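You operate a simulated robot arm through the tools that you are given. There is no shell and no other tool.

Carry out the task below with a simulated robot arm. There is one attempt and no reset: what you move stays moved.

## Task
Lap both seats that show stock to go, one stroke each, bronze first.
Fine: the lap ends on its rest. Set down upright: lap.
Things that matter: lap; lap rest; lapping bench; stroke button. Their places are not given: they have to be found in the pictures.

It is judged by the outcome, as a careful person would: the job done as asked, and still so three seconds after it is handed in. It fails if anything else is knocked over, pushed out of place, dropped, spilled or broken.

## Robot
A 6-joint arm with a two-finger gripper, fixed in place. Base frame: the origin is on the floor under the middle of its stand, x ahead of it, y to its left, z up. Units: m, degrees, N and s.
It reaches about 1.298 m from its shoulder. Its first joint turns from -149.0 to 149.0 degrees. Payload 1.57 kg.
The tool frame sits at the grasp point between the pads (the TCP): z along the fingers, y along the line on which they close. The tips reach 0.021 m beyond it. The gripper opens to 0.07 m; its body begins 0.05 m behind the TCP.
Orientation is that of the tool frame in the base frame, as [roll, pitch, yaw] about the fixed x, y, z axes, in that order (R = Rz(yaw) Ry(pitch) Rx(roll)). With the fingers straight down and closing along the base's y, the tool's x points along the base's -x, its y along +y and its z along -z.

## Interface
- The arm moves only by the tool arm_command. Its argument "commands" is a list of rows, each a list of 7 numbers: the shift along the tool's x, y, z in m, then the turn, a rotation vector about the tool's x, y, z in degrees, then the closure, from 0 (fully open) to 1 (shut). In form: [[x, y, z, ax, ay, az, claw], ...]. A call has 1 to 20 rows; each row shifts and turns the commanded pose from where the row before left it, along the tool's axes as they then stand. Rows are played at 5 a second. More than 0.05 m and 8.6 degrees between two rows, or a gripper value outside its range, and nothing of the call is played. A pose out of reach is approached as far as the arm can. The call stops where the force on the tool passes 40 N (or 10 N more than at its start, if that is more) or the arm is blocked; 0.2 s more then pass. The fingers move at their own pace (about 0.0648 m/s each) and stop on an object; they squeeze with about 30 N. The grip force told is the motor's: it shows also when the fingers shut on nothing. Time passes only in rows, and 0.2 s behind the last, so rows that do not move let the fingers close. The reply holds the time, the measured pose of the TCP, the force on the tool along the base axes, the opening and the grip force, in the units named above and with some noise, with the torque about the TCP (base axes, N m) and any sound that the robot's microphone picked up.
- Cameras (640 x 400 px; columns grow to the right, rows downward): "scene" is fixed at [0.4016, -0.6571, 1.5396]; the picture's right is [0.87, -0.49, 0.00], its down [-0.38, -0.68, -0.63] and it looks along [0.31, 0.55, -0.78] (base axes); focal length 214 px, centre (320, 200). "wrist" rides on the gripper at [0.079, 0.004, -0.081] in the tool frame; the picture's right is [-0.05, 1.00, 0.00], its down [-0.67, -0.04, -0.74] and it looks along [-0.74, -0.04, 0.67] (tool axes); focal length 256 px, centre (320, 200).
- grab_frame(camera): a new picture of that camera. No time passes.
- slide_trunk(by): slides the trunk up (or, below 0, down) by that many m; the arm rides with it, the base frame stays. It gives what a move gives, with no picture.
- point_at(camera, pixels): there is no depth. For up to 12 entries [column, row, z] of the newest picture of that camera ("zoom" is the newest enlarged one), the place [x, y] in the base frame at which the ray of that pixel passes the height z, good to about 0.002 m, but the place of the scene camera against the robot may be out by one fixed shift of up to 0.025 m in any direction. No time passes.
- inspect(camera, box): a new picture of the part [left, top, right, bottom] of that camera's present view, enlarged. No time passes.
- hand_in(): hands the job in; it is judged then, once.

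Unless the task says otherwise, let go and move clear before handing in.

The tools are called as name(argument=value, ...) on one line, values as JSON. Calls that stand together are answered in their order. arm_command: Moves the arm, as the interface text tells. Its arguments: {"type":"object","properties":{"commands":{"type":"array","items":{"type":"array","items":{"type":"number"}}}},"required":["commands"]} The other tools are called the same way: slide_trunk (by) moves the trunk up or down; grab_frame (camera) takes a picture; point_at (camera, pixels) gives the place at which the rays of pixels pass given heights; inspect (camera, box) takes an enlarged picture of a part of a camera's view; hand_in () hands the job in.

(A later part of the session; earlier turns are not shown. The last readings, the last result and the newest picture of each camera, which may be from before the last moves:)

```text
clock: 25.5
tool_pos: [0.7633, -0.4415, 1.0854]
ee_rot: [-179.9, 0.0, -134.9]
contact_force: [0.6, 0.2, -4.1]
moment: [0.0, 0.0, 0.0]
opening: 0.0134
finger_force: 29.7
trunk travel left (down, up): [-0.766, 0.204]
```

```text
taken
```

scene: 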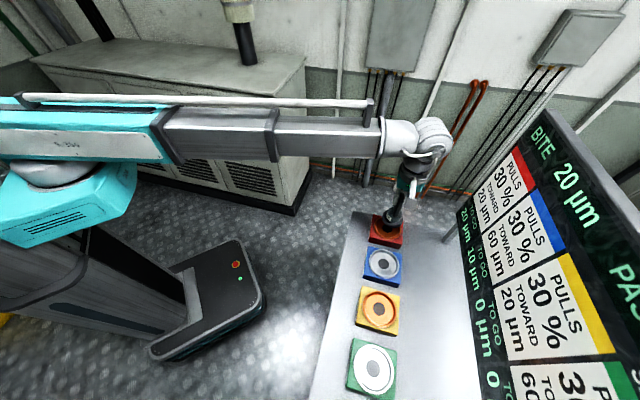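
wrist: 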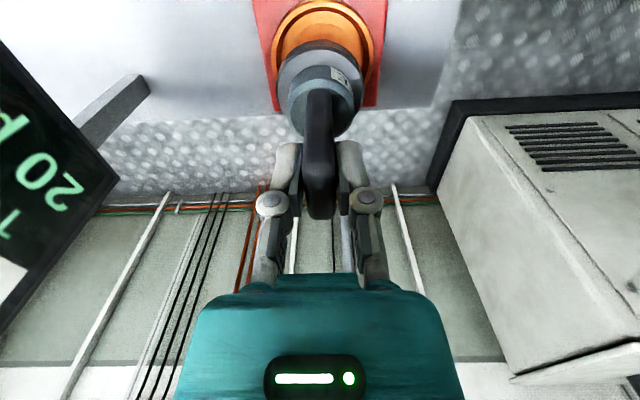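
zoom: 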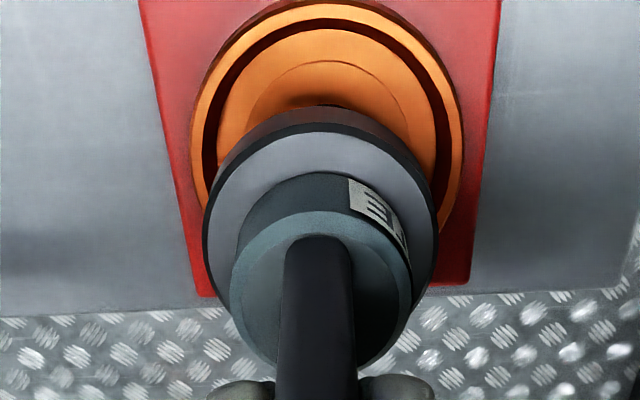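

The red plate and ring (271–374, top row 0) sit exactly where yellow's did when the lap hung over it, so alignment is within a couple of mm. I'll lower by 0.055 m, check, then finish.

slide_trunk(by=-0.055)

grab_frame(camera="wrist")

inspect(camera="wrist", box=[230, 0, 410, 150])

inspect(camera="scene", box=[350, 170, 440, 260])

```text
clock: 26.5
tool_pos: [0.7623, -0.4409, 1.0312]
ee_rot: [-180.0, 0.0, -135.0]
contact_force: [3.6, -2.8, 24.5]
moment: [0.05, -0.16, -0.03]
opening: 0.0142
finger_force: 30.1
trunk travel left (down, up): [-0.711, 0.259]
```

```text
taken
```

wrist: 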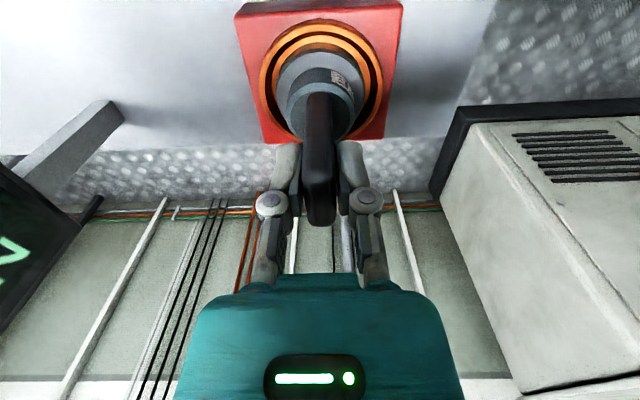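

```text
2.67 times, centred on (320, 75) of wrist
```

zoom: 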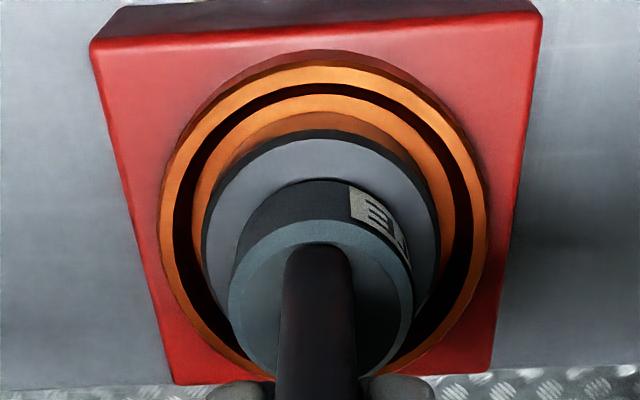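

```text
4.44 times, centred on (395, 215) of scene
```

zoom: 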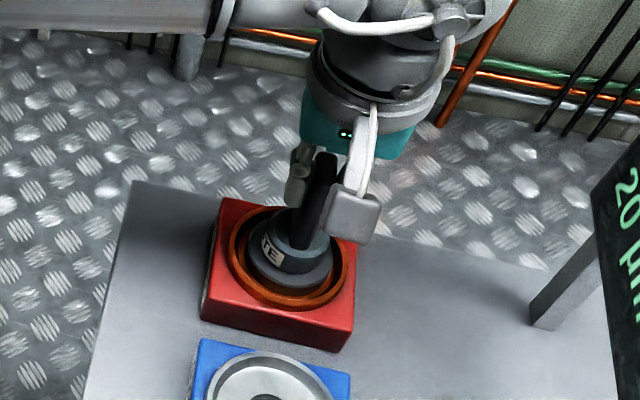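

The force jumped to +24.5 N at z=1.031, 16 mm above the old grip height; the fin's far end has moved from row 255 to 225 relative to the fingers, so the lap slipped down about 16 mm in the grip at the first lift and is now touching the seat. I'll look closely before releasing.

inspect(camera="scene", box=[364, 205, 414, 250])

inspect(camera="scene", box=[350, 240, 420, 340])

inspect(camera="wrist", box=[250, 0, 390, 100])

```text
8.89 times, centred on (389, 228) of scene
```

zoom: 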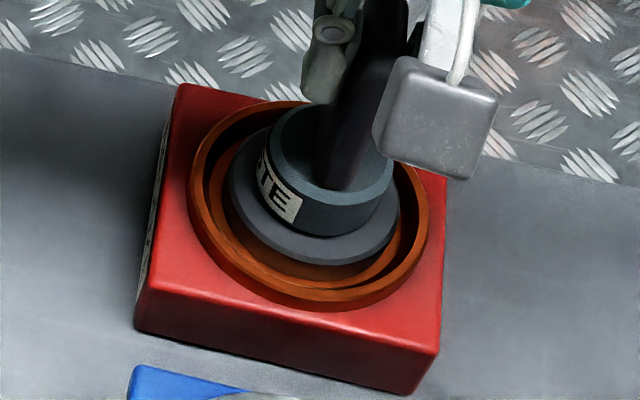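

```text
4.00 times, centred on (385, 290) of scene
```

zoom: 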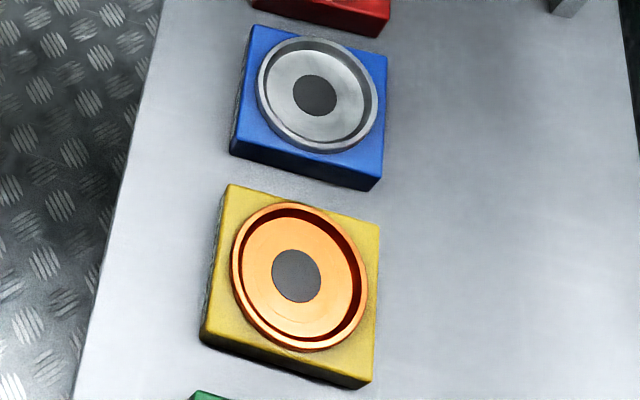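

```text
4.00 times, centred on (320, 50) of wrist
```

zoom: 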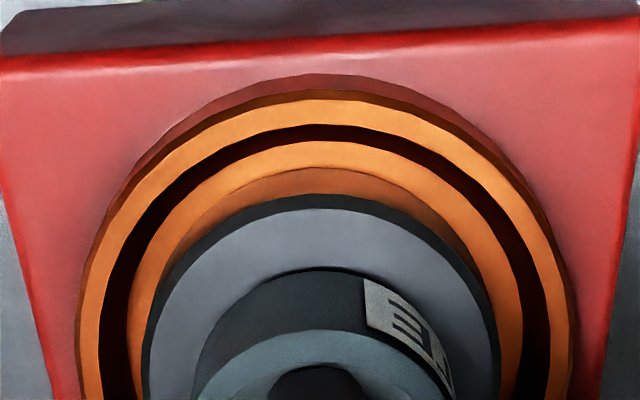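

The fin top now works out at z≈1.042 (it was 1.044 when seated on yellow) and the disc sizes match the seated height, so the lap is down in the red seat and the 24 N is just me pressing it. I'll open the gripper gently and check.

arm_command(commands=[[0, 0, 0, 0, 0, 0, 0.7], [0, 0, 0, 0, 0, 0, 0.4], [0, 0, 0, 0, 0, 0, 0], [0, 0, 0, 0, 0, 0, 0], [0, 0, 0, 0, 0, 0, 0]])

grab_frame(camera="wrist")

inspect(camera="wrist", box=[230, 0, 410, 150])

inspect(camera="scene", box=[364, 205, 414, 250])

```text
clock: 27.7
tool_pos: [0.7635, -0.4406, 1.0302]
ee_rot: [180.0, 0.0, -135.0]
contact_force: [0.1, -0.1, 0.0]
moment: [0.06, 0.0, -0.03]
opening: 0.07
finger_force: 0.1
trunk travel left (down, up): [-0.711, 0.259]
```

```text
taken
```

wrist: 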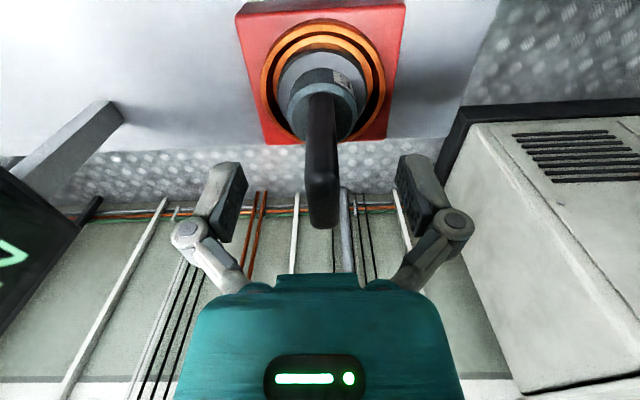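

```text
2.67 times, centred on (320, 75) of wrist
```

zoom: 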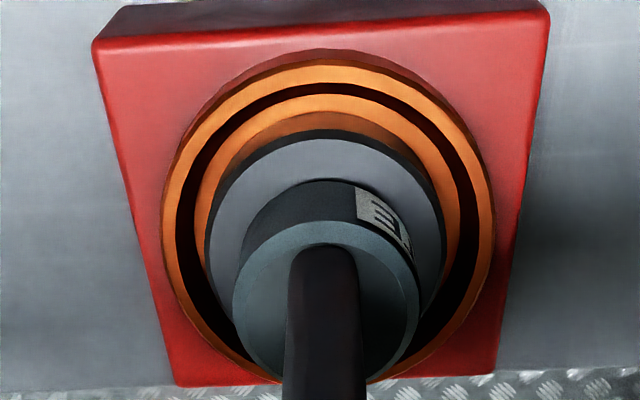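

```text
8.89 times, centred on (389, 228) of scene
```

zoom: 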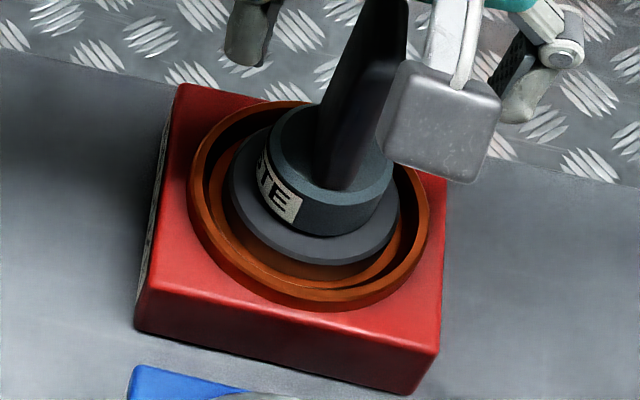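

The lap stands free, level and centred in the red ring (force zero, fin unchanged at (320,180)). I'll raise clear, then travel to the front of the bench to look for the stroke button.

slide_trunk(by=0.11)

arm_command(commands=[[0.03, 0.03, 0, 0, 0, 0, 0], [0.035, 0.03, 0, 0, 0, 0, 0], [0.035, 0.03, 0, 0, 0, 0, 0], [0.035, 0.03, 0, 0, 0, 0, 0], [0.035, 0.03, 0, 0, 0, 0, 0], [0.035, 0.03, 0, 0, 0, 0, 0], [0.035, 0.03, 0, 0, 0, 0, 0], [0.04, 0.02, 0, 0, 0, 0, 0], [0.045, 0.01, 0, 0, 0, 0, 0], [0.045, 0.01, 0, 0, 0, 0, 0], [0.045, 0, 0, 0, 0, 0, 0], [0.045, 0, 0, 0, 0, 0, 0], [0.045, 0, 0, 0, 0, 0, 0], [0.043, 0, 0, 0, 0, 0, 0]])

grab_frame(camera="scene")

```text
clock: 29.1
tool_pos: [0.763, -0.4418, 1.139]
ee_rot: [179.9, 0.1, -134.9]
contact_force: [-1.3, -0.2, -0.2]
moment: [0.03, 0.02, -0.01]
opening: 0.0701
finger_force: 0.0
trunk travel left (down, up): [-0.821, 0.149]
```

```text
clock: 32.1
tool_pos: [0.1991, -0.6514, 1.1391]
ee_rot: [-180.0, -0.1, -135.0]
contact_force: [0.1, 0.5, -0.1]
moment: [0.0, 0.02, 0.02]
opening: 0.0701
finger_force: 0.0
trunk travel left (down, up): [-0.821, 0.149]
```

```text
taken
```

scene: 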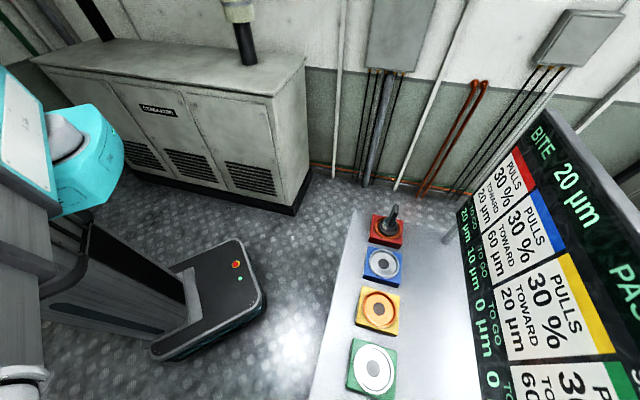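

The lap stands upright on the red seat at (388,222) and the panel is unchanged. I'll turn the hand back to face the bench front and look at the button.

arm_command(commands=[[0, 0, 0, 0, 0, 7.5, 0], [0, 0, 0, 0, 0, 7.5, 0], [0, 0, 0, 0, 0, 7.5, 0], [0, 0, 0, 0, 0, 7.5, 0], [0, 0, 0, 0, 0, 7.5, 0], [0, 0, 0, 0, 0, 7.5, 0], [0, 0, 0, 0, 0, 7.5, 0], [0, 0, 0, 0, 0, 7.5, 0], [0, 0, 0, 0, 0, 7.5, 0], [0, 0, 0, 0, 0, 7.5, 0], [0, 0, 0, 0, 0, 7.5, 0], [0, 0, 0, 0, 0, 7.5, 0]])

grab_frame(camera="wrist")

inspect(camera="wrist", box=[220, 0, 460, 150])

inspect(camera="scene", box=[360, 190, 420, 250])

```text
clock: 34.7
tool_pos: [0.1987, -0.6527, 1.1399]
ee_rot: [-180.0, 0.0, 134.9]
contact_force: [-0.2, 0.6, -0.2]
moment: [0.0, 0.0, -0.02]
opening: 0.0698
finger_force: 0.0
trunk travel left (down, up): [-0.821, 0.149]
```

```text
taken
```

wrist: 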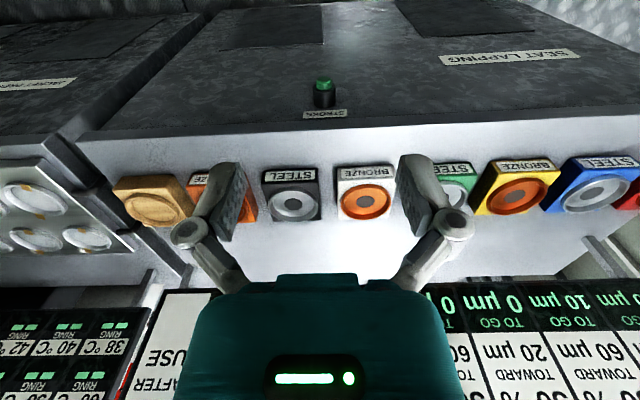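

```text
2.67 times, centred on (340, 75) of wrist
```

zoom: 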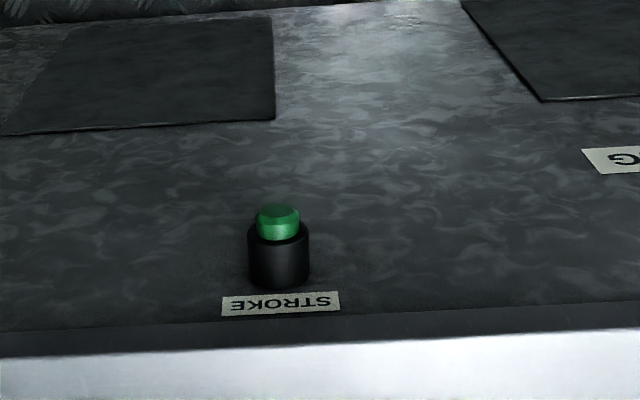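

```text
6.67 times, centred on (390, 220) of scene
```

zoom: 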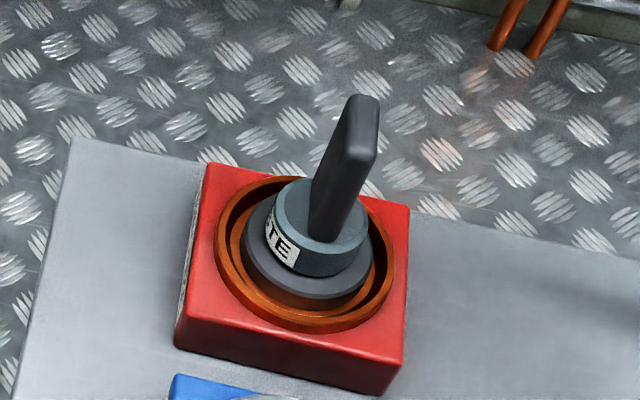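

The lap sits well in red, and the STROKE button is a green cap at (324,81) on the bench's front face, triangulated at about (0.269,-0.720,0.803) facing the robot. I'll close the fingers and tilt the hand 45° forward to poke it, still well in front of the bench.

arm_command(commands=[[0, 0, 0, 0, -7.5, 0, 0.5], [0, 0, 0, 0, -7.5, 0, 1], [0, 0, 0, 0, -7.5, 0, 1], [0, 0, 0, 0, -7.5, 0, 1], [0, 0, 0, 0, -7.5, 0, 1], [0, 0, 0, 0, -7.5, 0, 1], [0, 0, 0, 0, 0, 0, 1]])

grab_frame(camera="wrist")

grab_frame(camera="scene")

```text
clock: 36.3
tool_pos: [0.1993, -0.6524, 1.1954]
ee_rot: [-180.0, 45.1, 135.0]
contact_force: [0.2, -0.6, 0.1]
moment: [0.0, -0.04, 0.01]
opening: 0.0004
finger_force: 28.7
out of reach, approached as far as the arm can: row 2, 3, 4, 5, 6
trunk travel left (down, up): [-0.821, 0.149]
```

```text
taken
```

wrist: 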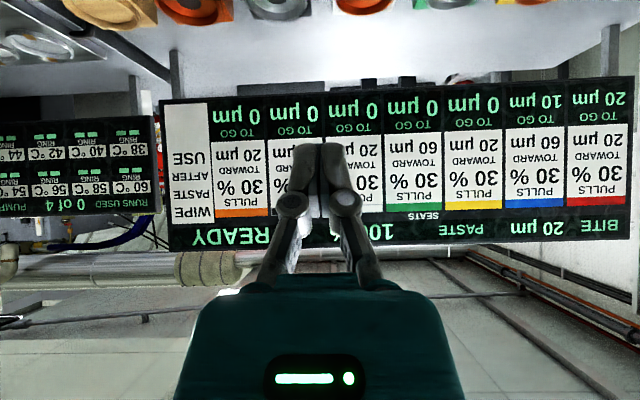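

```text
taken
```

scene: 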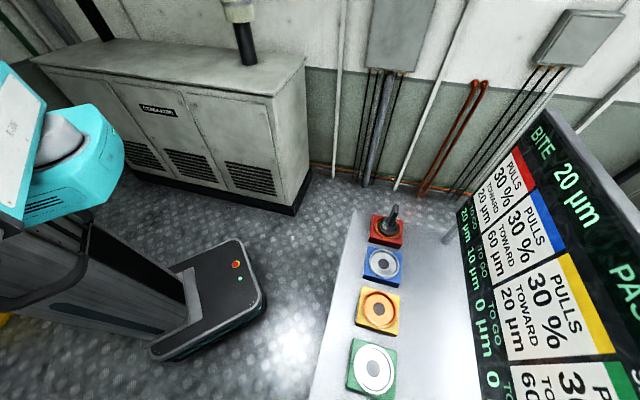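

The panel now fully reads BITE 20 µm, PASTE 100 %, READY. The hand is tilted 45° at n≈0.10 m in front of the button line; I'll lower the trunk most of the way and look.

slide_trunk(by=-0.3)

grab_frame(camera="wrist")

grab_frame(camera="scene")

```text
clock: 39.3
tool_pos: [0.1987, -0.6518, 0.8951]
ee_rot: [179.9, 45.0, 135.0]
contact_force: [-0.6, -0.1, 0.1]
moment: [0.01, -0.02, 0.0]
opening: 0.0
finger_force: 28.6
trunk travel left (down, up): [-0.521, 0.449]
```

```text
taken
```

wrist: 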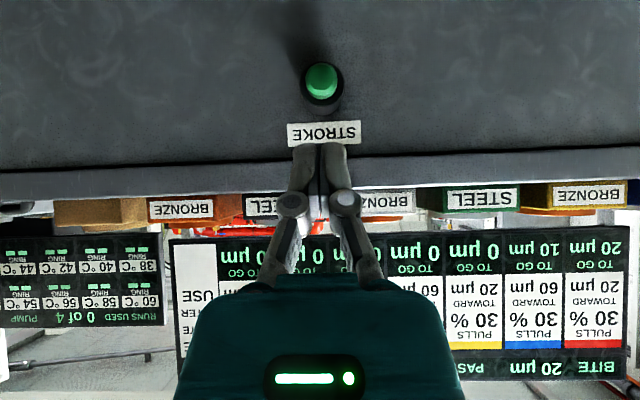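

```text
taken
```

scene: 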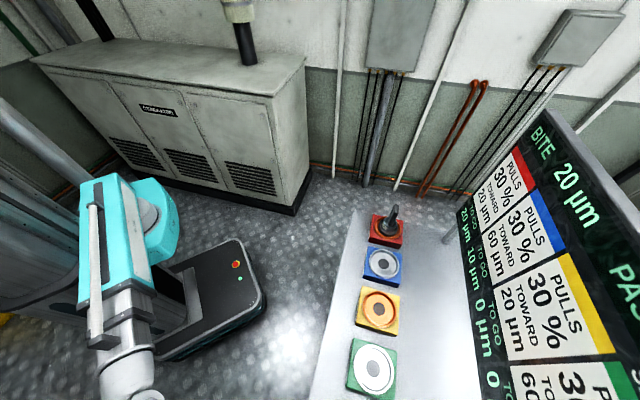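

The button faces the camera squarely at (322,79), about z≈0.81 and 3 mm to the left of the hand's line. I'll lower to put the finger tips at its height and approach part way.

slide_trunk(by=-0.079)

arm_command(commands=[[-0.0106, -0.0025, 0.0106, 0, 0, 0, 1], [-0.0106, 0, 0.0106, 0, 0, 0, 1], [-0.0106, 0, 0.0106, 0, 0, 0, 1], [0, 0, 0, 0, 0, 0, 1]])

grab_frame(camera="wrist")

```text
clock: 40.5
tool_pos: [0.1982, -0.652, 0.8146]
ee_rot: [-179.9, 44.9, 135.1]
contact_force: [0.8, -0.5, 0.3]
moment: [0.0, 0.02, 0.02]
opening: 0.0
finger_force: 28.5
trunk travel left (down, up): [-0.442, 0.528]
```

```text
clock: 41.5
tool_pos: [0.2288, -0.6865, 0.815]
ee_rot: [179.9, 45.0, 134.9]
contact_force: [-0.6, -0.1, 0.5]
moment: [0.01, 0.0, 0.02]
opening: 0.0
finger_force: 28.9
trunk travel left (down, up): [-0.442, 0.528]
```

```text
taken
```

wrist: 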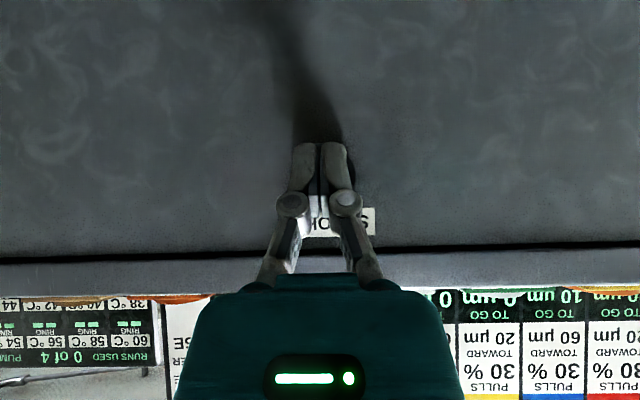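

The tips are right in front of the button (barrel edge just visible at (350,170)). I'll advance in 4–5 mm rows and watch force and sound.

arm_command(commands=[[-0.0035, 0.001, 0.0035, 0, 0, 0, 1], [-0.0035, 0, 0.0035, 0, 0, 0, 1], [-0.0035, 0, 0.0035, 0, 0, 0, 1], [-0.0028, 0, 0.0028, 0, 0, 0, 1], [-0.0028, 0, 0.0028, 0, 0, 0, 1]])

```text
clock: 42.7
tool_pos: [0.2457, -0.7014, 0.8156]
ee_rot: [180.0, 45.0, 135.0]
contact_force: [0.4, -0.1, -1.0]
moment: [-0.02, 0.0, 0.0]
opening: 0.0
finger_force: 28.3
trunk travel left (down, up): [-0.442, 0.528]
```

No contact yet (force near zero). I'll continue in 3 mm rows.

arm_command(commands=[[-0.0021, 0, 0.0021, 0, 0, 0, 1], [-0.0021, 0, 0.0021, 0, 0, 0, 1], [-0.0021, 0, 0.0021, 0, 0, 0, 1]])

```text
clock: 43.5
tool_pos: [0.2515, -0.7093, 0.8145]
ee_rot: [179.9, 44.9, 135.0]
contact_force: [-0.8, 1.0, 0.3]
moment: [0.04, 0.01, -0.02]
opening: 0.006
finger_force: 28.4
trunk travel left (down, up): [-0.442, 0.528]
```

The opening changed to 6 mm at n≈0.679, so the tips have begun touching the cap. Let me look before pushing further.

grab_frame(camera="wrist")

inspect(camera="wrist", box=[250, 90, 400, 260])

```text
taken
```

wrist: 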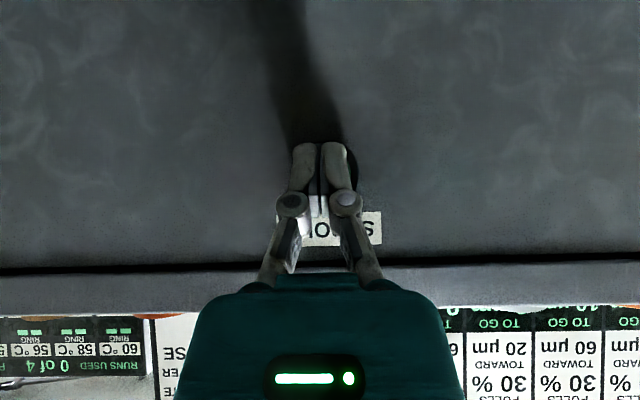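

```text
2.35 times, centred on (325, 175) of wrist
```

zoom: 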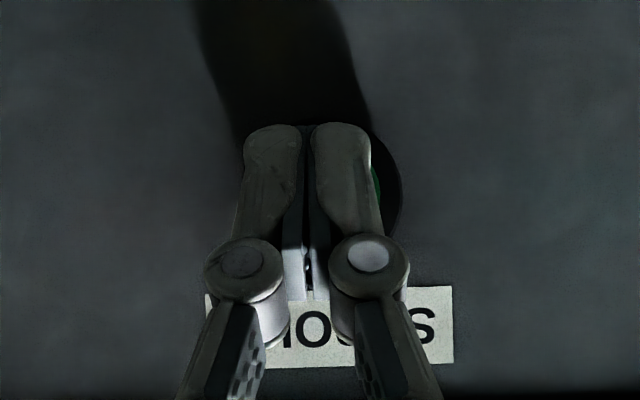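

The cap peeks out on the right at zoom (375,185), so the fingers are about 3 mm left of its centre and the cap's nose is nudging them. I'll back off 5 mm, shift 3 mm right, and check the panel hasn't changed.

arm_command(commands=[[0.0035, 0, -0.0035, 0, 0, 0, 1], [0, 0.0035, 0, 0, 0, 0, 1], [0, 0, 0, 0, 0, 0, 1]])

inspect(camera="scene", box=[440, 100, 640, 400])

inspect(camera="wrist", box=[250, 90, 400, 260])

```text
clock: 44.3
tool_pos: [0.251, -0.7011, 0.8146]
ee_rot: [180.0, 45.0, 134.9]
contact_force: [0.3, -0.4, 0.2]
moment: [0.02, -0.01, -0.01]
opening: 0.0
finger_force: 28.4
trunk travel left (down, up): [-0.442, 0.528]
```

```text
1.33 times, centred on (540, 250) of scene
```

zoom: 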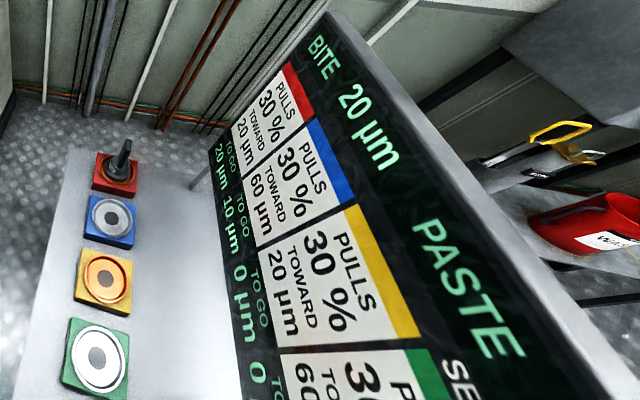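

```text
2.35 times, centred on (325, 175) of wrist
```

zoom: 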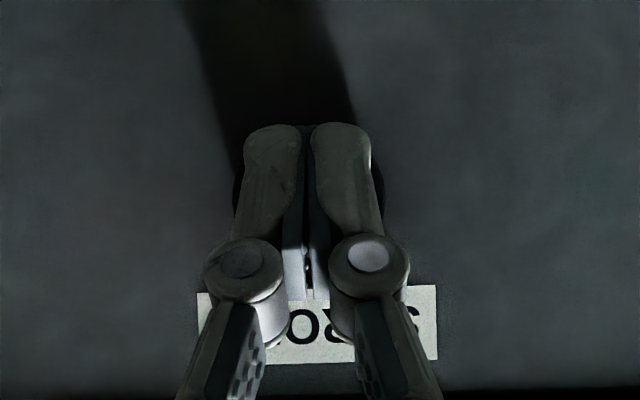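

Now the fingers are centred on the barrel (edges at 235 and 383 either side) and the panel is unchanged (20/10 µm to go). I'll press forward.

arm_command(commands=[[-0.0021, 0, 0.0021, 0, 0, 0, 1], [-0.0021, 0, 0.0021, 0, 0, 0, 1], [-0.0021, 0, 0.0021, 0, 0, 0, 1], [-0.0021, 0, 0.0021, 0, 0, 0, 1]])

```text
clock: 45.3
tool_pos: [0.259, -0.7085, 0.8154]
ee_rot: [-180.0, 44.9, 135.0]
contact_force: [-5.6, 6.5, -1.8]
moment: [0.1, 0.1, 0.02]
opening: 0.0059
finger_force: 29.0
trunk travel left (down, up): [-0.442, 0.528]
heard: click
```

A click was heard with about 8.6 N on the button. I'll back off 3 cm and read the panel.

arm_command(commands=[[0.005, 0, -0.005, 0, 0, 0, 1], [0.0106, 0, -0.0106, 0, 0, 0, 1], [0.0106, 0, -0.0106, 0, 0, 0, 1], [0, 0, 0, 0, 0, 0, 1], [0, 0, 0, 0, 0, 0, 1]])

grab_frame(camera="scene")

inspect(camera="scene", box=[440, 100, 640, 400])

grab_frame(camera="wrist")

```text
clock: 46.5
tool_pos: [0.2334, -0.6836, 0.8152]
ee_rot: [-180.0, 45.0, 135.0]
contact_force: [0.0, -0.9, -0.3]
moment: [-0.01, 0.03, 0.01]
opening: 0.0
finger_force: 29.1
trunk travel left (down, up): [-0.442, 0.528]
```

```text
taken
```

scene: 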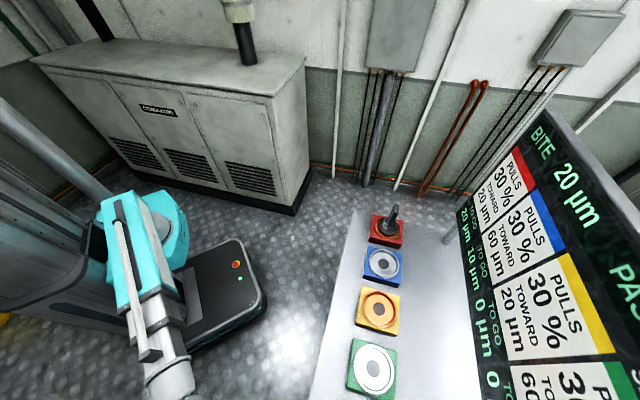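

```text
1.33 times, centred on (540, 250) of scene
```

zoom: 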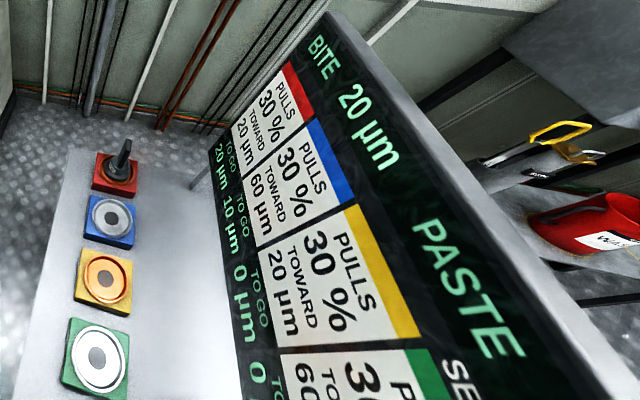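

```text
taken
```

wrist: 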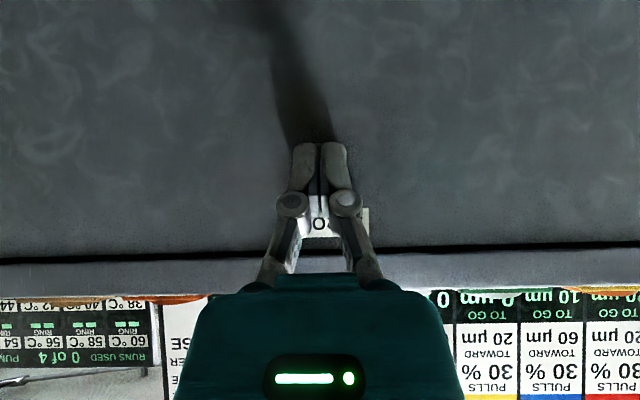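

The panel still shows 20 and 10 µm to go; the stroke may be running, or the status may tell why not. I'll raise the trunk to read the status word on the panel.

slide_trunk(by=0.38)

grab_frame(camera="wrist")

inspect(camera="wrist", box=[140, 60, 640, 260])

inspect(camera="scene", box=[440, 100, 640, 400])

```text
clock: 50.1
tool_pos: [0.233, -0.6834, 1.1953]
ee_rot: [-179.9, 45.1, 134.9]
contact_force: [0.2, -0.8, 0.3]
moment: [-0.01, 0.0, 0.01]
opening: 0.0
finger_force: 28.5
trunk travel left (down, up): [-0.822, 0.148]
```

```text
taken
```

wrist: 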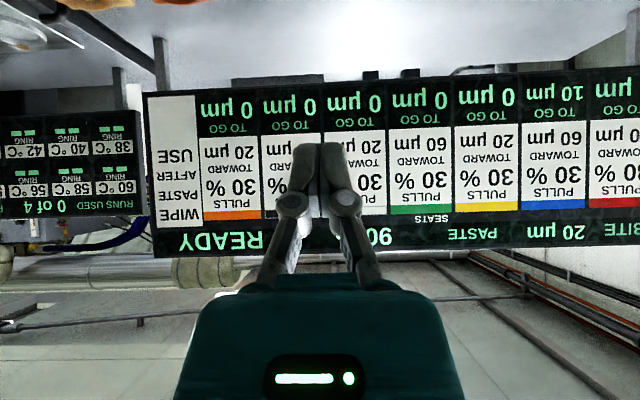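

```text
1.28 times, centred on (390, 160) of wrist
```

zoom: 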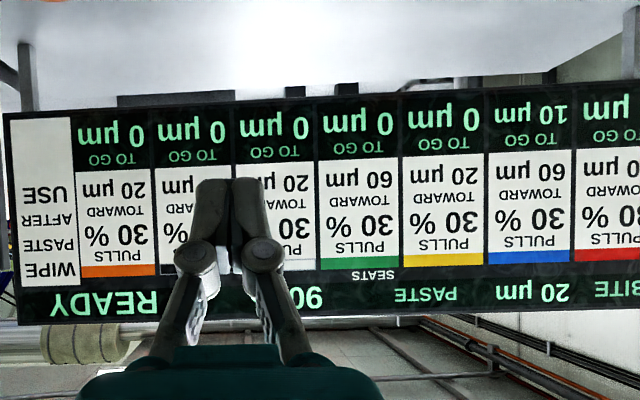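

```text
1.33 times, centred on (540, 250) of scene
```

zoom: 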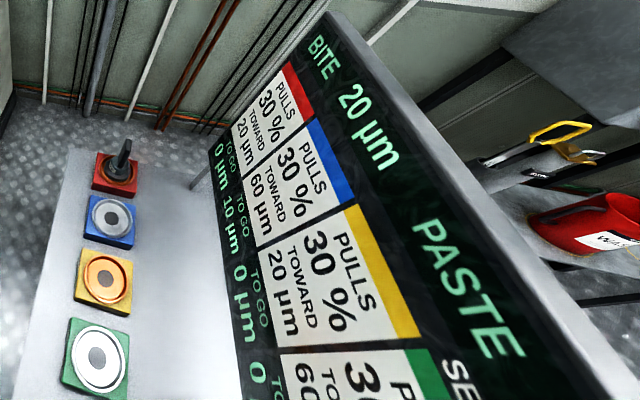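

The stroke registered: red now reads 0 µm, paste 90 %, bite still 20 µm, READY. Next I level and open the hand, turn it back, and return above the lap on red.

arm_command(commands=[[0, 0, 0, 0, 7.5, 0, 0], [0, 0, 0, 0, 7.5, 0, 0], [0, 0, 0, 0, 7.5, 0, 0], [0, 0, 0, 0, 7.5, 0, 0], [0, 0, 0, 0, 7.5, 0, 0], [0, 0, 0, 0, 7.5, 0, 0], [0, 0, 0, 0, 0, 0, 0]])

arm_command(commands=[[0, 0, 0, 0, 0, -7.5, 0], [0, 0, 0, 0, 0, -7.5, 0], [0, 0, 0, 0, 0, -7.5, 0], [0, 0, 0, 0, 0, -7.5, 0], [0, 0, 0, 0, 0, -7.5, 0], [0, 0, 0, 0, 0, -7.5, 0], [0, 0, 0, 0, 0, -7.5, 0], [0, 0, 0, 0, 0, -7.5, 0], [0, 0, 0, 0, 0, -7.5, 0], [0, 0, 0, 0, 0, -7.5, 0], [0, 0, 0, 0, 0, -7.5, 0], [0, 0, 0, 0, 0, -7.5, 0]])

```text
clock: 51.8
tool_pos: [0.2325, -0.6836, 1.141]
ee_rot: [179.9, -0.1, 135.0]
contact_force: [-0.4, 0.6, 0.6]
moment: [0.0, 0.03, 0.01]
opening: 0.0698
finger_force: 0.1
out of reach, approached as far as the arm can: row 1, 2, 3, 4, 5
trunk travel left (down, up): [-0.822, 0.148]
```

```text
clock: 54.4
tool_pos: [0.2331, -0.6845, 1.1416]
ee_rot: [180.0, 0.0, -135.0]
contact_force: [-0.1, 1.0, 0.5]
moment: [0.0, 0.02, -0.02]
opening: 0.0698
finger_force: 0.0
trunk travel left (down, up): [-0.822, 0.148]
```

The hand is vertical at (0.233,-0.684,1.14), open, yaw −135°. I'll travel to just above the lap on red and verify.

arm_command(commands=[[-0.025, -0.0145, 0, 0, 0, 0, 0], [-0.039, -0.0145, 0, 0, 0, 0, 0], [-0.04, -0.0145, 0, 0, 0, 0, 0], [-0.04, -0.0145, 0, 0, 0, 0, 0], [-0.04, -0.0145, 0, 0, 0, 0, 0], [-0.04, -0.0145, 0, 0, 0, 0, 0], [-0.04, -0.0145, 0, 0, 0, 0, 0], [-0.04, -0.0145, 0, 0, 0, 0, 0], [-0.04, -0.0145, 0, 0, 0, 0, 0], [-0.04, -0.0145, 0, 0, 0, 0, 0], [-0.04, -0.0145, 0, 0, 0, 0, 0], [-0.04, -0.0145, 0, 0, 0, 0, 0], [-0.04, -0.0145, 0, 0, 0, 0, 0], [-0.042, -0.0145, 0, 0, 0, 0, 0], [0, 0, 0, 0, 0, 0, 0]])

grab_frame(camera="wrist")

inspect(camera="wrist", box=[250, 0, 390, 120])

```text
clock: 57.5
tool_pos: [0.7631, -0.4398, 1.1406]
ee_rot: [-180.0, 0.0, -134.9]
contact_force: [0.6, 0.2, -0.5]
moment: [0.0, -0.03, 0.0]
opening: 0.0699
finger_force: 0.0
out of reach, approached as far as the arm can: row 12
trunk travel left (down, up): [-0.822, 0.148]
```

```text
taken
```

wrist: 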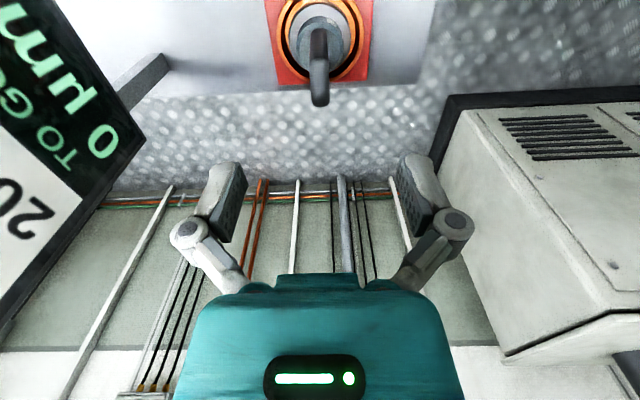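

```text
3.33 times, centred on (320, 60) of wrist
```

zoom: 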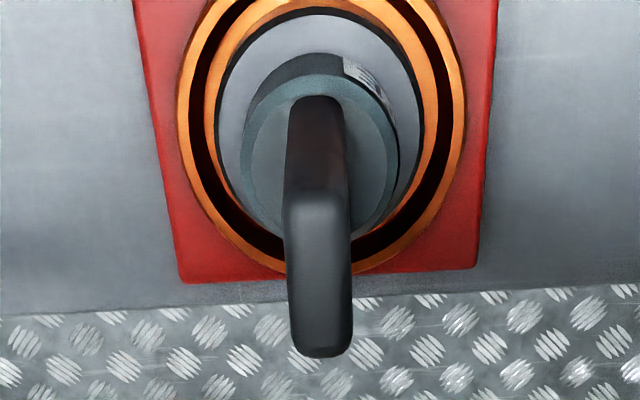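

The lap is centred under the hand (fin top rows 58–107 as expected for centred). This time I'll grip a little lower on the fin (z≈1.005), descending in two steps.

slide_trunk(by=-0.08)

slide_trunk(by=-0.055)

grab_frame(camera="wrist")

```text
clock: 58.7
tool_pos: [0.7633, -0.4392, 1.0606]
ee_rot: [-180.0, 0.0, -134.9]
contact_force: [-0.1, 0.2, -0.4]
moment: [-0.02, 0.02, 0.03]
opening: 0.07
finger_force: 0.1
trunk travel left (down, up): [-0.742, 0.228]
```

```text
clock: 59.7
tool_pos: [0.763, -0.4407, 1.006]
ee_rot: [180.0, 0.0, -135.0]
contact_force: [-0.3, 0.2, 0.7]
moment: [-0.02, 0.04, -0.01]
opening: 0.0699
finger_force: 0.0
trunk travel left (down, up): [-0.687, 0.283]
```

```text
taken
```

wrist: 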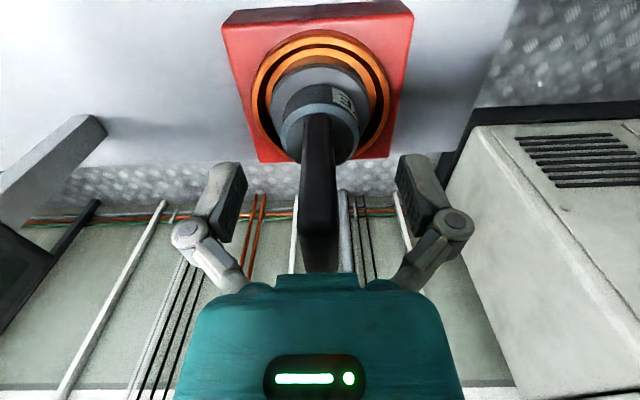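

The fin stands between the pads with its top just below the gripper body. Closing, then lifting slowly.

arm_command(commands=[[0, 0, 0, 0, 0, 0, 1], [0, 0, 0, 0, 0, 0, 1], [0, 0, 0, 0, 0, 0, 1], [0, 0, 0, 0, 0, 0, 1], [0, 0, 0, 0, 0, 0, 1], [0, 0, 0, 0, 0, 0, 1]])

slide_trunk(by=0.01)

grab_frame(camera="wrist")

```text
clock: 61.1
tool_pos: [0.7625, -0.4406, 1.0053]
ee_rot: [180.0, 0.0, -134.9]
contact_force: [0.9, -1.2, 5.1]
moment: [-0.02, -0.04, -0.01]
opening: 0.0138
finger_force: 29.9
trunk travel left (down, up): [-0.687, 0.283]
```

```text
clock: 61.7
tool_pos: [0.7628, -0.4396, 1.0152]
ee_rot: [180.0, 0.1, -135.0]
contact_force: [0.1, 0.1, -5.0]
moment: [0.01, 0.02, 0.01]
opening: 0.0137
finger_force: 30.6
trunk travel left (down, up): [-0.697, 0.273]
```

```text
taken
```

wrist: 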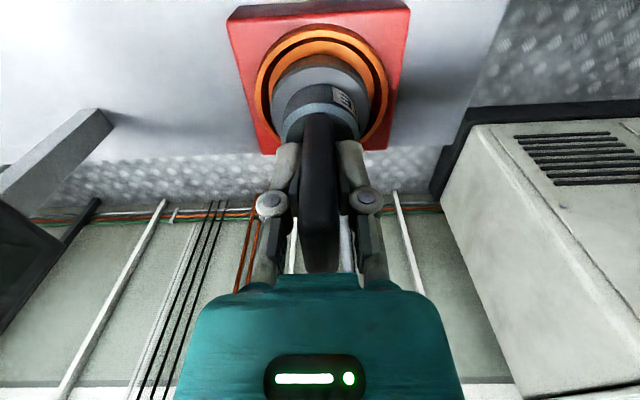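

No slip this time: fin end still at row 272 with −5 N (its weight). I'll lift further and move one seat pitch over to blue.

slide_trunk(by=0.05)

arm_command(commands=[[0.02, 0, 0, 0, 0, 0, 1], [0.025, 0, 0, 0, 0, 0, 1], [0.025, 0, 0, 0, 0, 0, 1], [0.025, 0, 0, 0, 0, 0, 1], [0.0175, 0, 0, 0, 0, 0, 1], [0.01, 0, 0, 0, 0, 0, 1], [0, 0, 0, 0, 0, 0, 1]])

grab_frame(camera="wrist")

inspect(camera="wrist", box=[230, 0, 410, 150])

inspect(camera="scene", box=[340, 180, 440, 340])

```text
clock: 62.6
tool_pos: [0.7635, -0.439, 1.0646]
ee_rot: [179.8, 0.0, -135.0]
contact_force: [1.0, -0.2, -4.4]
moment: [-0.02, 0.03, -0.03]
opening: 0.0136
finger_force: 29.9
trunk travel left (down, up): [-0.747, 0.223]
```

```text
clock: 64.2
tool_pos: [0.6773, -0.5272, 1.0657]
ee_rot: [179.8, 0.0, -135.0]
contact_force: [0.1, -0.4, -3.5]
moment: [0.03, -0.03, -0.03]
opening: 0.0136
finger_force: 30.2
trunk travel left (down, up): [-0.747, 0.223]
```

```text
taken
```

wrist: 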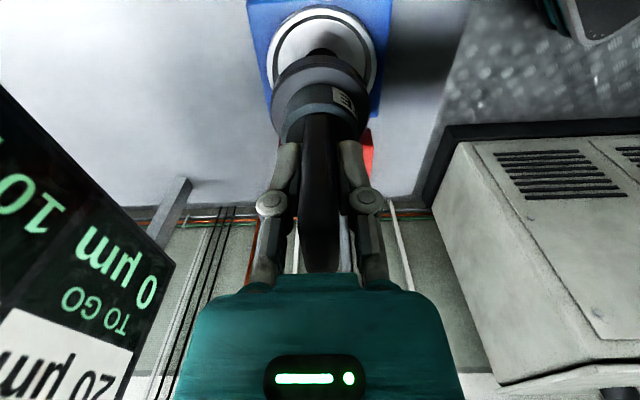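

```text
2.67 times, centred on (320, 75) of wrist
```

zoom: 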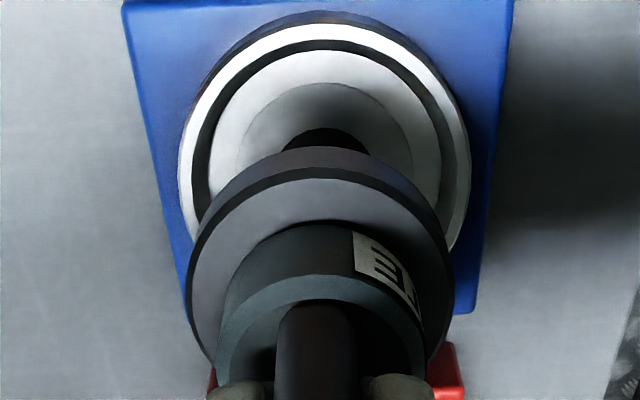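

```text
2.50 times, centred on (390, 260) of scene
```

zoom: 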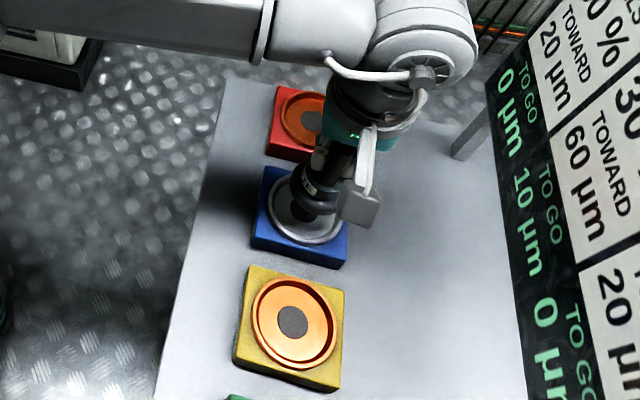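

The lap hangs centred over blue (ring 180–470 vs disc 188–455 in the zoom; TCP (0.677,-0.527) is the midpoint of yellow and red). Lowering 0.05 m, then the last centimetre slowly.

slide_trunk(by=-0.05)

slide_trunk(by=-0.008)

grab_frame(camera="wrist")

inspect(camera="wrist", box=[230, 0, 410, 180])

```text
clock: 65.1
tool_pos: [0.6759, -0.5266, 1.0154]
ee_rot: [179.9, 0.1, -135.0]
contact_force: [0.6, 0.5, -4.4]
moment: [0.01, 0.0, -0.02]
opening: 0.0137
finger_force: 29.9
trunk travel left (down, up): [-0.697, 0.273]
```

```text
clock: 65.7
tool_pos: [0.6773, -0.5278, 1.0083]
ee_rot: [-180.0, 0.0, -135.0]
contact_force: [0.8, -0.6, -3.9]
moment: [-0.02, 0.0, 0.03]
opening: 0.0138
finger_force: 30.3
trunk travel left (down, up): [-0.689, 0.281]
```

```text
taken
```

wrist: 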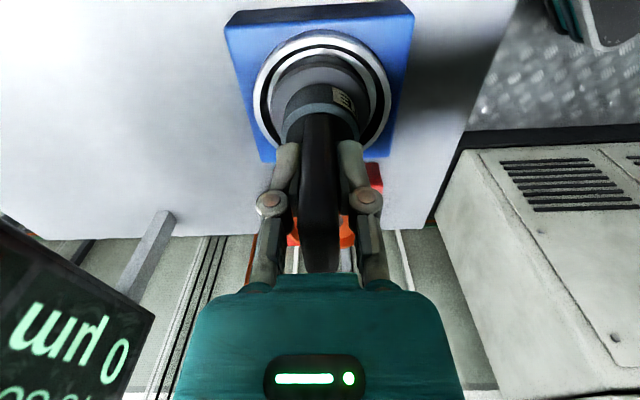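

```text
2.22 times, centred on (320, 90) of wrist
```

zoom: 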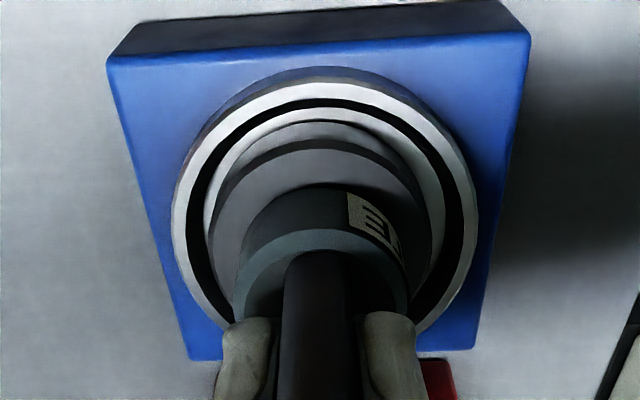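

The disc is inside the ring and still hanging free (−3.9 N), about 2 mm to go. Lowering in small steps until the weight is taken.

slide_trunk(by=-0.002)

slide_trunk(by=-0.001)

```text
clock: 66.2
tool_pos: [0.6771, -0.5256, 1.0061]
ee_rot: [-180.0, 0.0, -135.1]
contact_force: [2.4, -1.1, 4.6]
moment: [-0.04, -0.02, -0.01]
opening: 0.0138
finger_force: 30.0
trunk travel left (down, up): [-0.687, 0.283]
```

```text
clock: 66.7
tool_pos: [0.6778, -0.5262, 1.0072]
ee_rot: [-180.0, 0.0, -135.0]
contact_force: [7.5, -6.5, 22.9]
moment: [-0.18, -0.12, 0.01]
opening: 0.0136
finger_force: 30.5
trunk travel left (down, up): [-0.686, 0.284]
```

The seat now carries it (force +22.9 N). Opening the gripper and checking.

arm_command(commands=[[0, 0, 0, 0, 0, 0, 0.7], [0, 0, 0, 0, 0, 0, 0.4], [0, 0, 0, 0, 0, 0, 0], [0, 0, 0, 0, 0, 0, 0], [0, 0, 0, 0, 0, 0, 0]])

slide_trunk(by=0.133)

grab_frame(camera="wrist")

inspect(camera="wrist", box=[250, 0, 390, 120])

```text
clock: 67.9
tool_pos: [0.6762, -0.5264, 1.0048]
ee_rot: [-179.9, -0.1, -135.0]
contact_force: [-0.2, -0.1, -1.0]
moment: [-0.02, 0.02, 0.0]
opening: 0.0699
finger_force: 0.0
trunk travel left (down, up): [-0.686, 0.284]
```

```text
clock: 69.5
tool_pos: [0.6763, -0.527, 1.1377]
ee_rot: [179.9, 0.0, -135.0]
contact_force: [0.0, 0.9, -0.1]
moment: [-0.02, 0.01, -0.03]
opening: 0.0702
finger_force: 0.1
trunk travel left (down, up): [-0.819, 0.151]
```

```text
taken
```

wrist: 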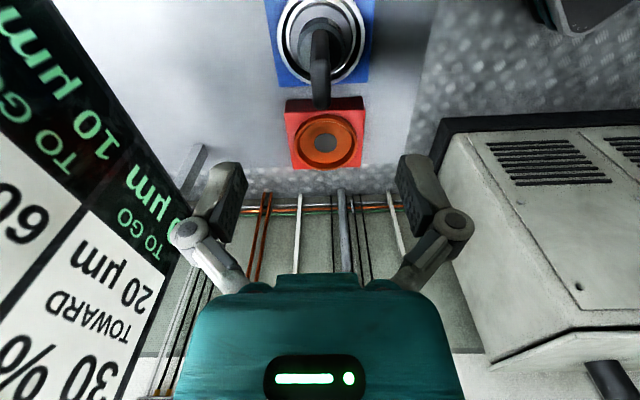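

```text
3.33 times, centred on (320, 60) of wrist
```

zoom: 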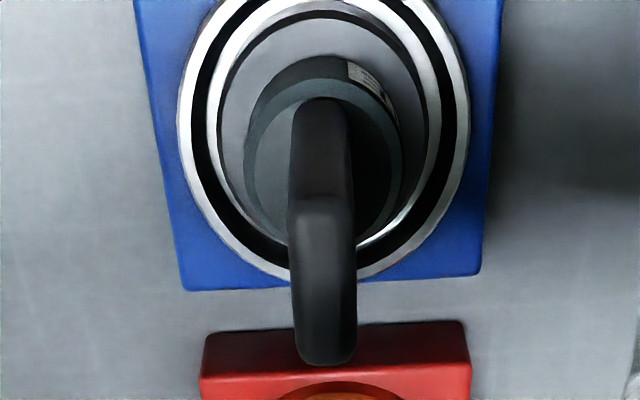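

The lap stands centred and upright on blue. I'll check the panel from the scene camera, then head for the button by the same path as before.

inspect(camera="scene", box=[440, 100, 640, 400])

arm_command(commands=[[0.03, 0.03, 0, 0, 0, 0, 0], [0.035, 0.03, 0, 0, 0, 0, 0], [0.035, 0.03, 0, 0, 0, 0, 0], [0.035, 0.03, 0, 0, 0, 0, 0], [0.035, 0.03, 0, 0, 0, 0, 0], [0.035, 0.03, 0, 0, 0, 0, 0], [0.035, 0.03, 0, 0, 0, 0, 0], [0.035, 0.02, 0, 0, 0, 0, 0], [0.035, 0.01, 0, 0, 0, 0, 0], [0.04, 0.01, 0, 0, 0, 0, 0], [0.04, 0, 0, 0, 0, 0, 0], [0.032, 0, 0, 0, 0, 0, 0]])

arm_command(commands=[[0, 0, 0, 0, 0, 7.5, 0], [0, 0, 0, 0, 0, 7.5, 0], [0, 0, 0, 0, 0, 7.5, 0], [0, 0, 0, 0, 0, 7.5, 0], [0, 0, 0, 0, 0, 7.5, 0], [0, 0, 0, 0, 0, 7.5, 0], [0, 0, 0, 0, 0, 7.5, 0], [0, 0, 0, 0, 0, 7.5, 0], [0, 0, 0, 0, 0, 7.5, 0], [0, 0, 0, 0, 0, 7.5, 0], [0, 0, 0, 0, 0, 7.5, 0], [0, 0, 0, 0, 0, 7.5, 0]])

arm_command(commands=[[0, 0, 0, 0, -7.5, 0, 0.5], [0, 0, 0, 0, -7.5, 0, 1], [0, 0, 0, 0, -7.5, 0, 1], [0, 0, 0, 0, -7.5, 0, 1], [0, 0, 0, 0, -7.5, 0, 1], [0, 0, 0, 0, -7.5, 0, 1], [0, 0, 0, 0, 0, 0, 1]])

grab_frame(camera="wrist")

```text
1.33 times, centred on (540, 250) of scene
```

zoom: 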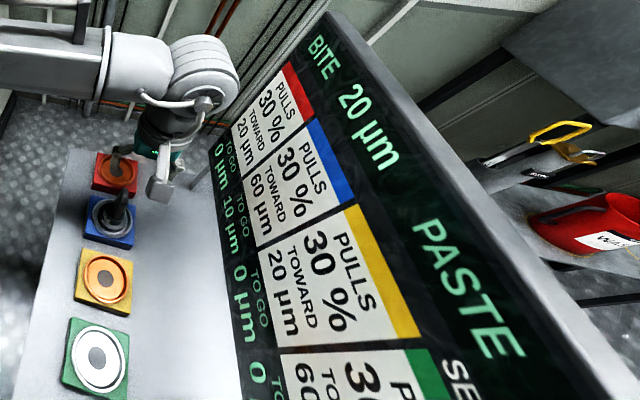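

```text
clock: 72.1
tool_pos: [0.2019, -0.6521, 1.1376]
ee_rot: [-180.0, -0.1, -135.0]
contact_force: [0.6, -0.6, -1.0]
moment: [0.01, -0.02, 0.02]
opening: 0.07
finger_force: 0.0
trunk travel left (down, up): [-0.819, 0.151]
```

```text
clock: 74.7
tool_pos: [0.2025, -0.65, 1.1373]
ee_rot: [180.0, -0.1, 134.8]
contact_force: [0.2, 0.3, -0.1]
moment: [-0.02, 0.0, 0.0]
opening: 0.0702
finger_force: 0.1
trunk travel left (down, up): [-0.819, 0.151]
```

```text
clock: 76.3
tool_pos: [0.2011, -0.649, 1.1922]
ee_rot: [-180.0, 45.1, 135.0]
contact_force: [-0.1, -0.6, 0.2]
moment: [0.03, 0.02, -0.03]
opening: 0.0
finger_force: 28.7
out of reach, approached as far as the arm can: row 2, 3, 4, 5, 6
trunk travel left (down, up): [-0.819, 0.151]
```

```text
taken
```

wrist: 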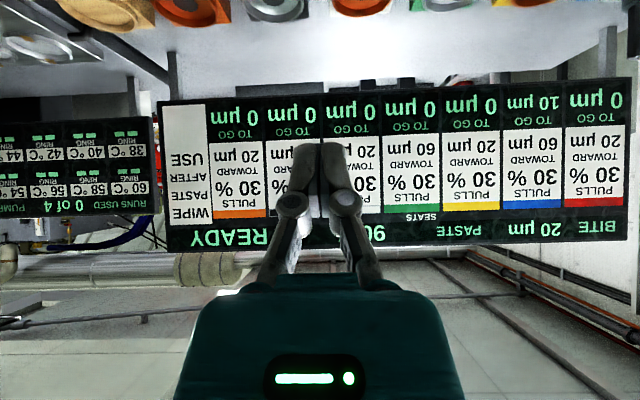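

Panel: blue 10 µm to go, bite 20, paste 90 %, READY. I'll lower to the button height and come up to 1 cm short of it.

slide_trunk(by=-0.377)

arm_command(commands=[[-0.0095, -0.0013, 0.0095, 0, 0, 0, 1], [-0.0095, 0, 0.0095, 0, 0, 0, 1], [-0.0095, 0, 0.0095, 0, 0, 0, 1], [-0.0095, 0, 0.0095, 0, 0, 0, 1], [-0.0095, 0, 0.0095, 0, 0, 0, 1], [0, 0, 0, 0, 0, 0, 1]])

inspect(camera="wrist", box=[250, 90, 400, 260])

```text
clock: 80.0
tool_pos: [0.2012, -0.6492, 0.8156]
ee_rot: [-180.0, 44.9, 135.0]
contact_force: [-0.3, 0.2, -0.4]
moment: [-0.02, 0.0, -0.02]
opening: 0.0
finger_force: 28.4
trunk travel left (down, up): [-0.442, 0.528]
```

```text
clock: 81.3
tool_pos: [0.2473, -0.6971, 0.8152]
ee_rot: [180.0, 44.9, 135.0]
contact_force: [0.3, 0.0, -0.1]
moment: [0.02, 0.02, 0.04]
opening: 0.0001
finger_force: 28.3
trunk travel left (down, up): [-0.442, 0.528]
```

```text
2.35 times, centred on (325, 175) of wrist
```

zoom: 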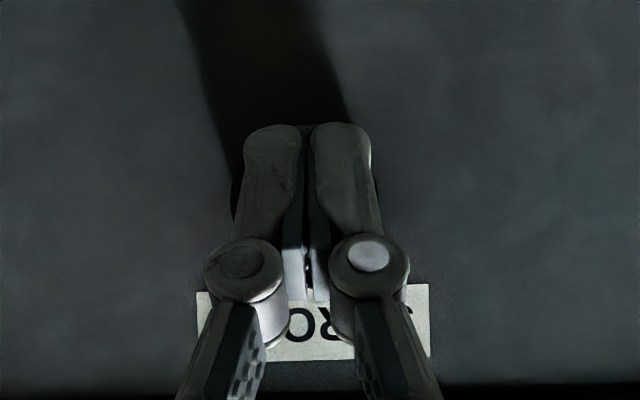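

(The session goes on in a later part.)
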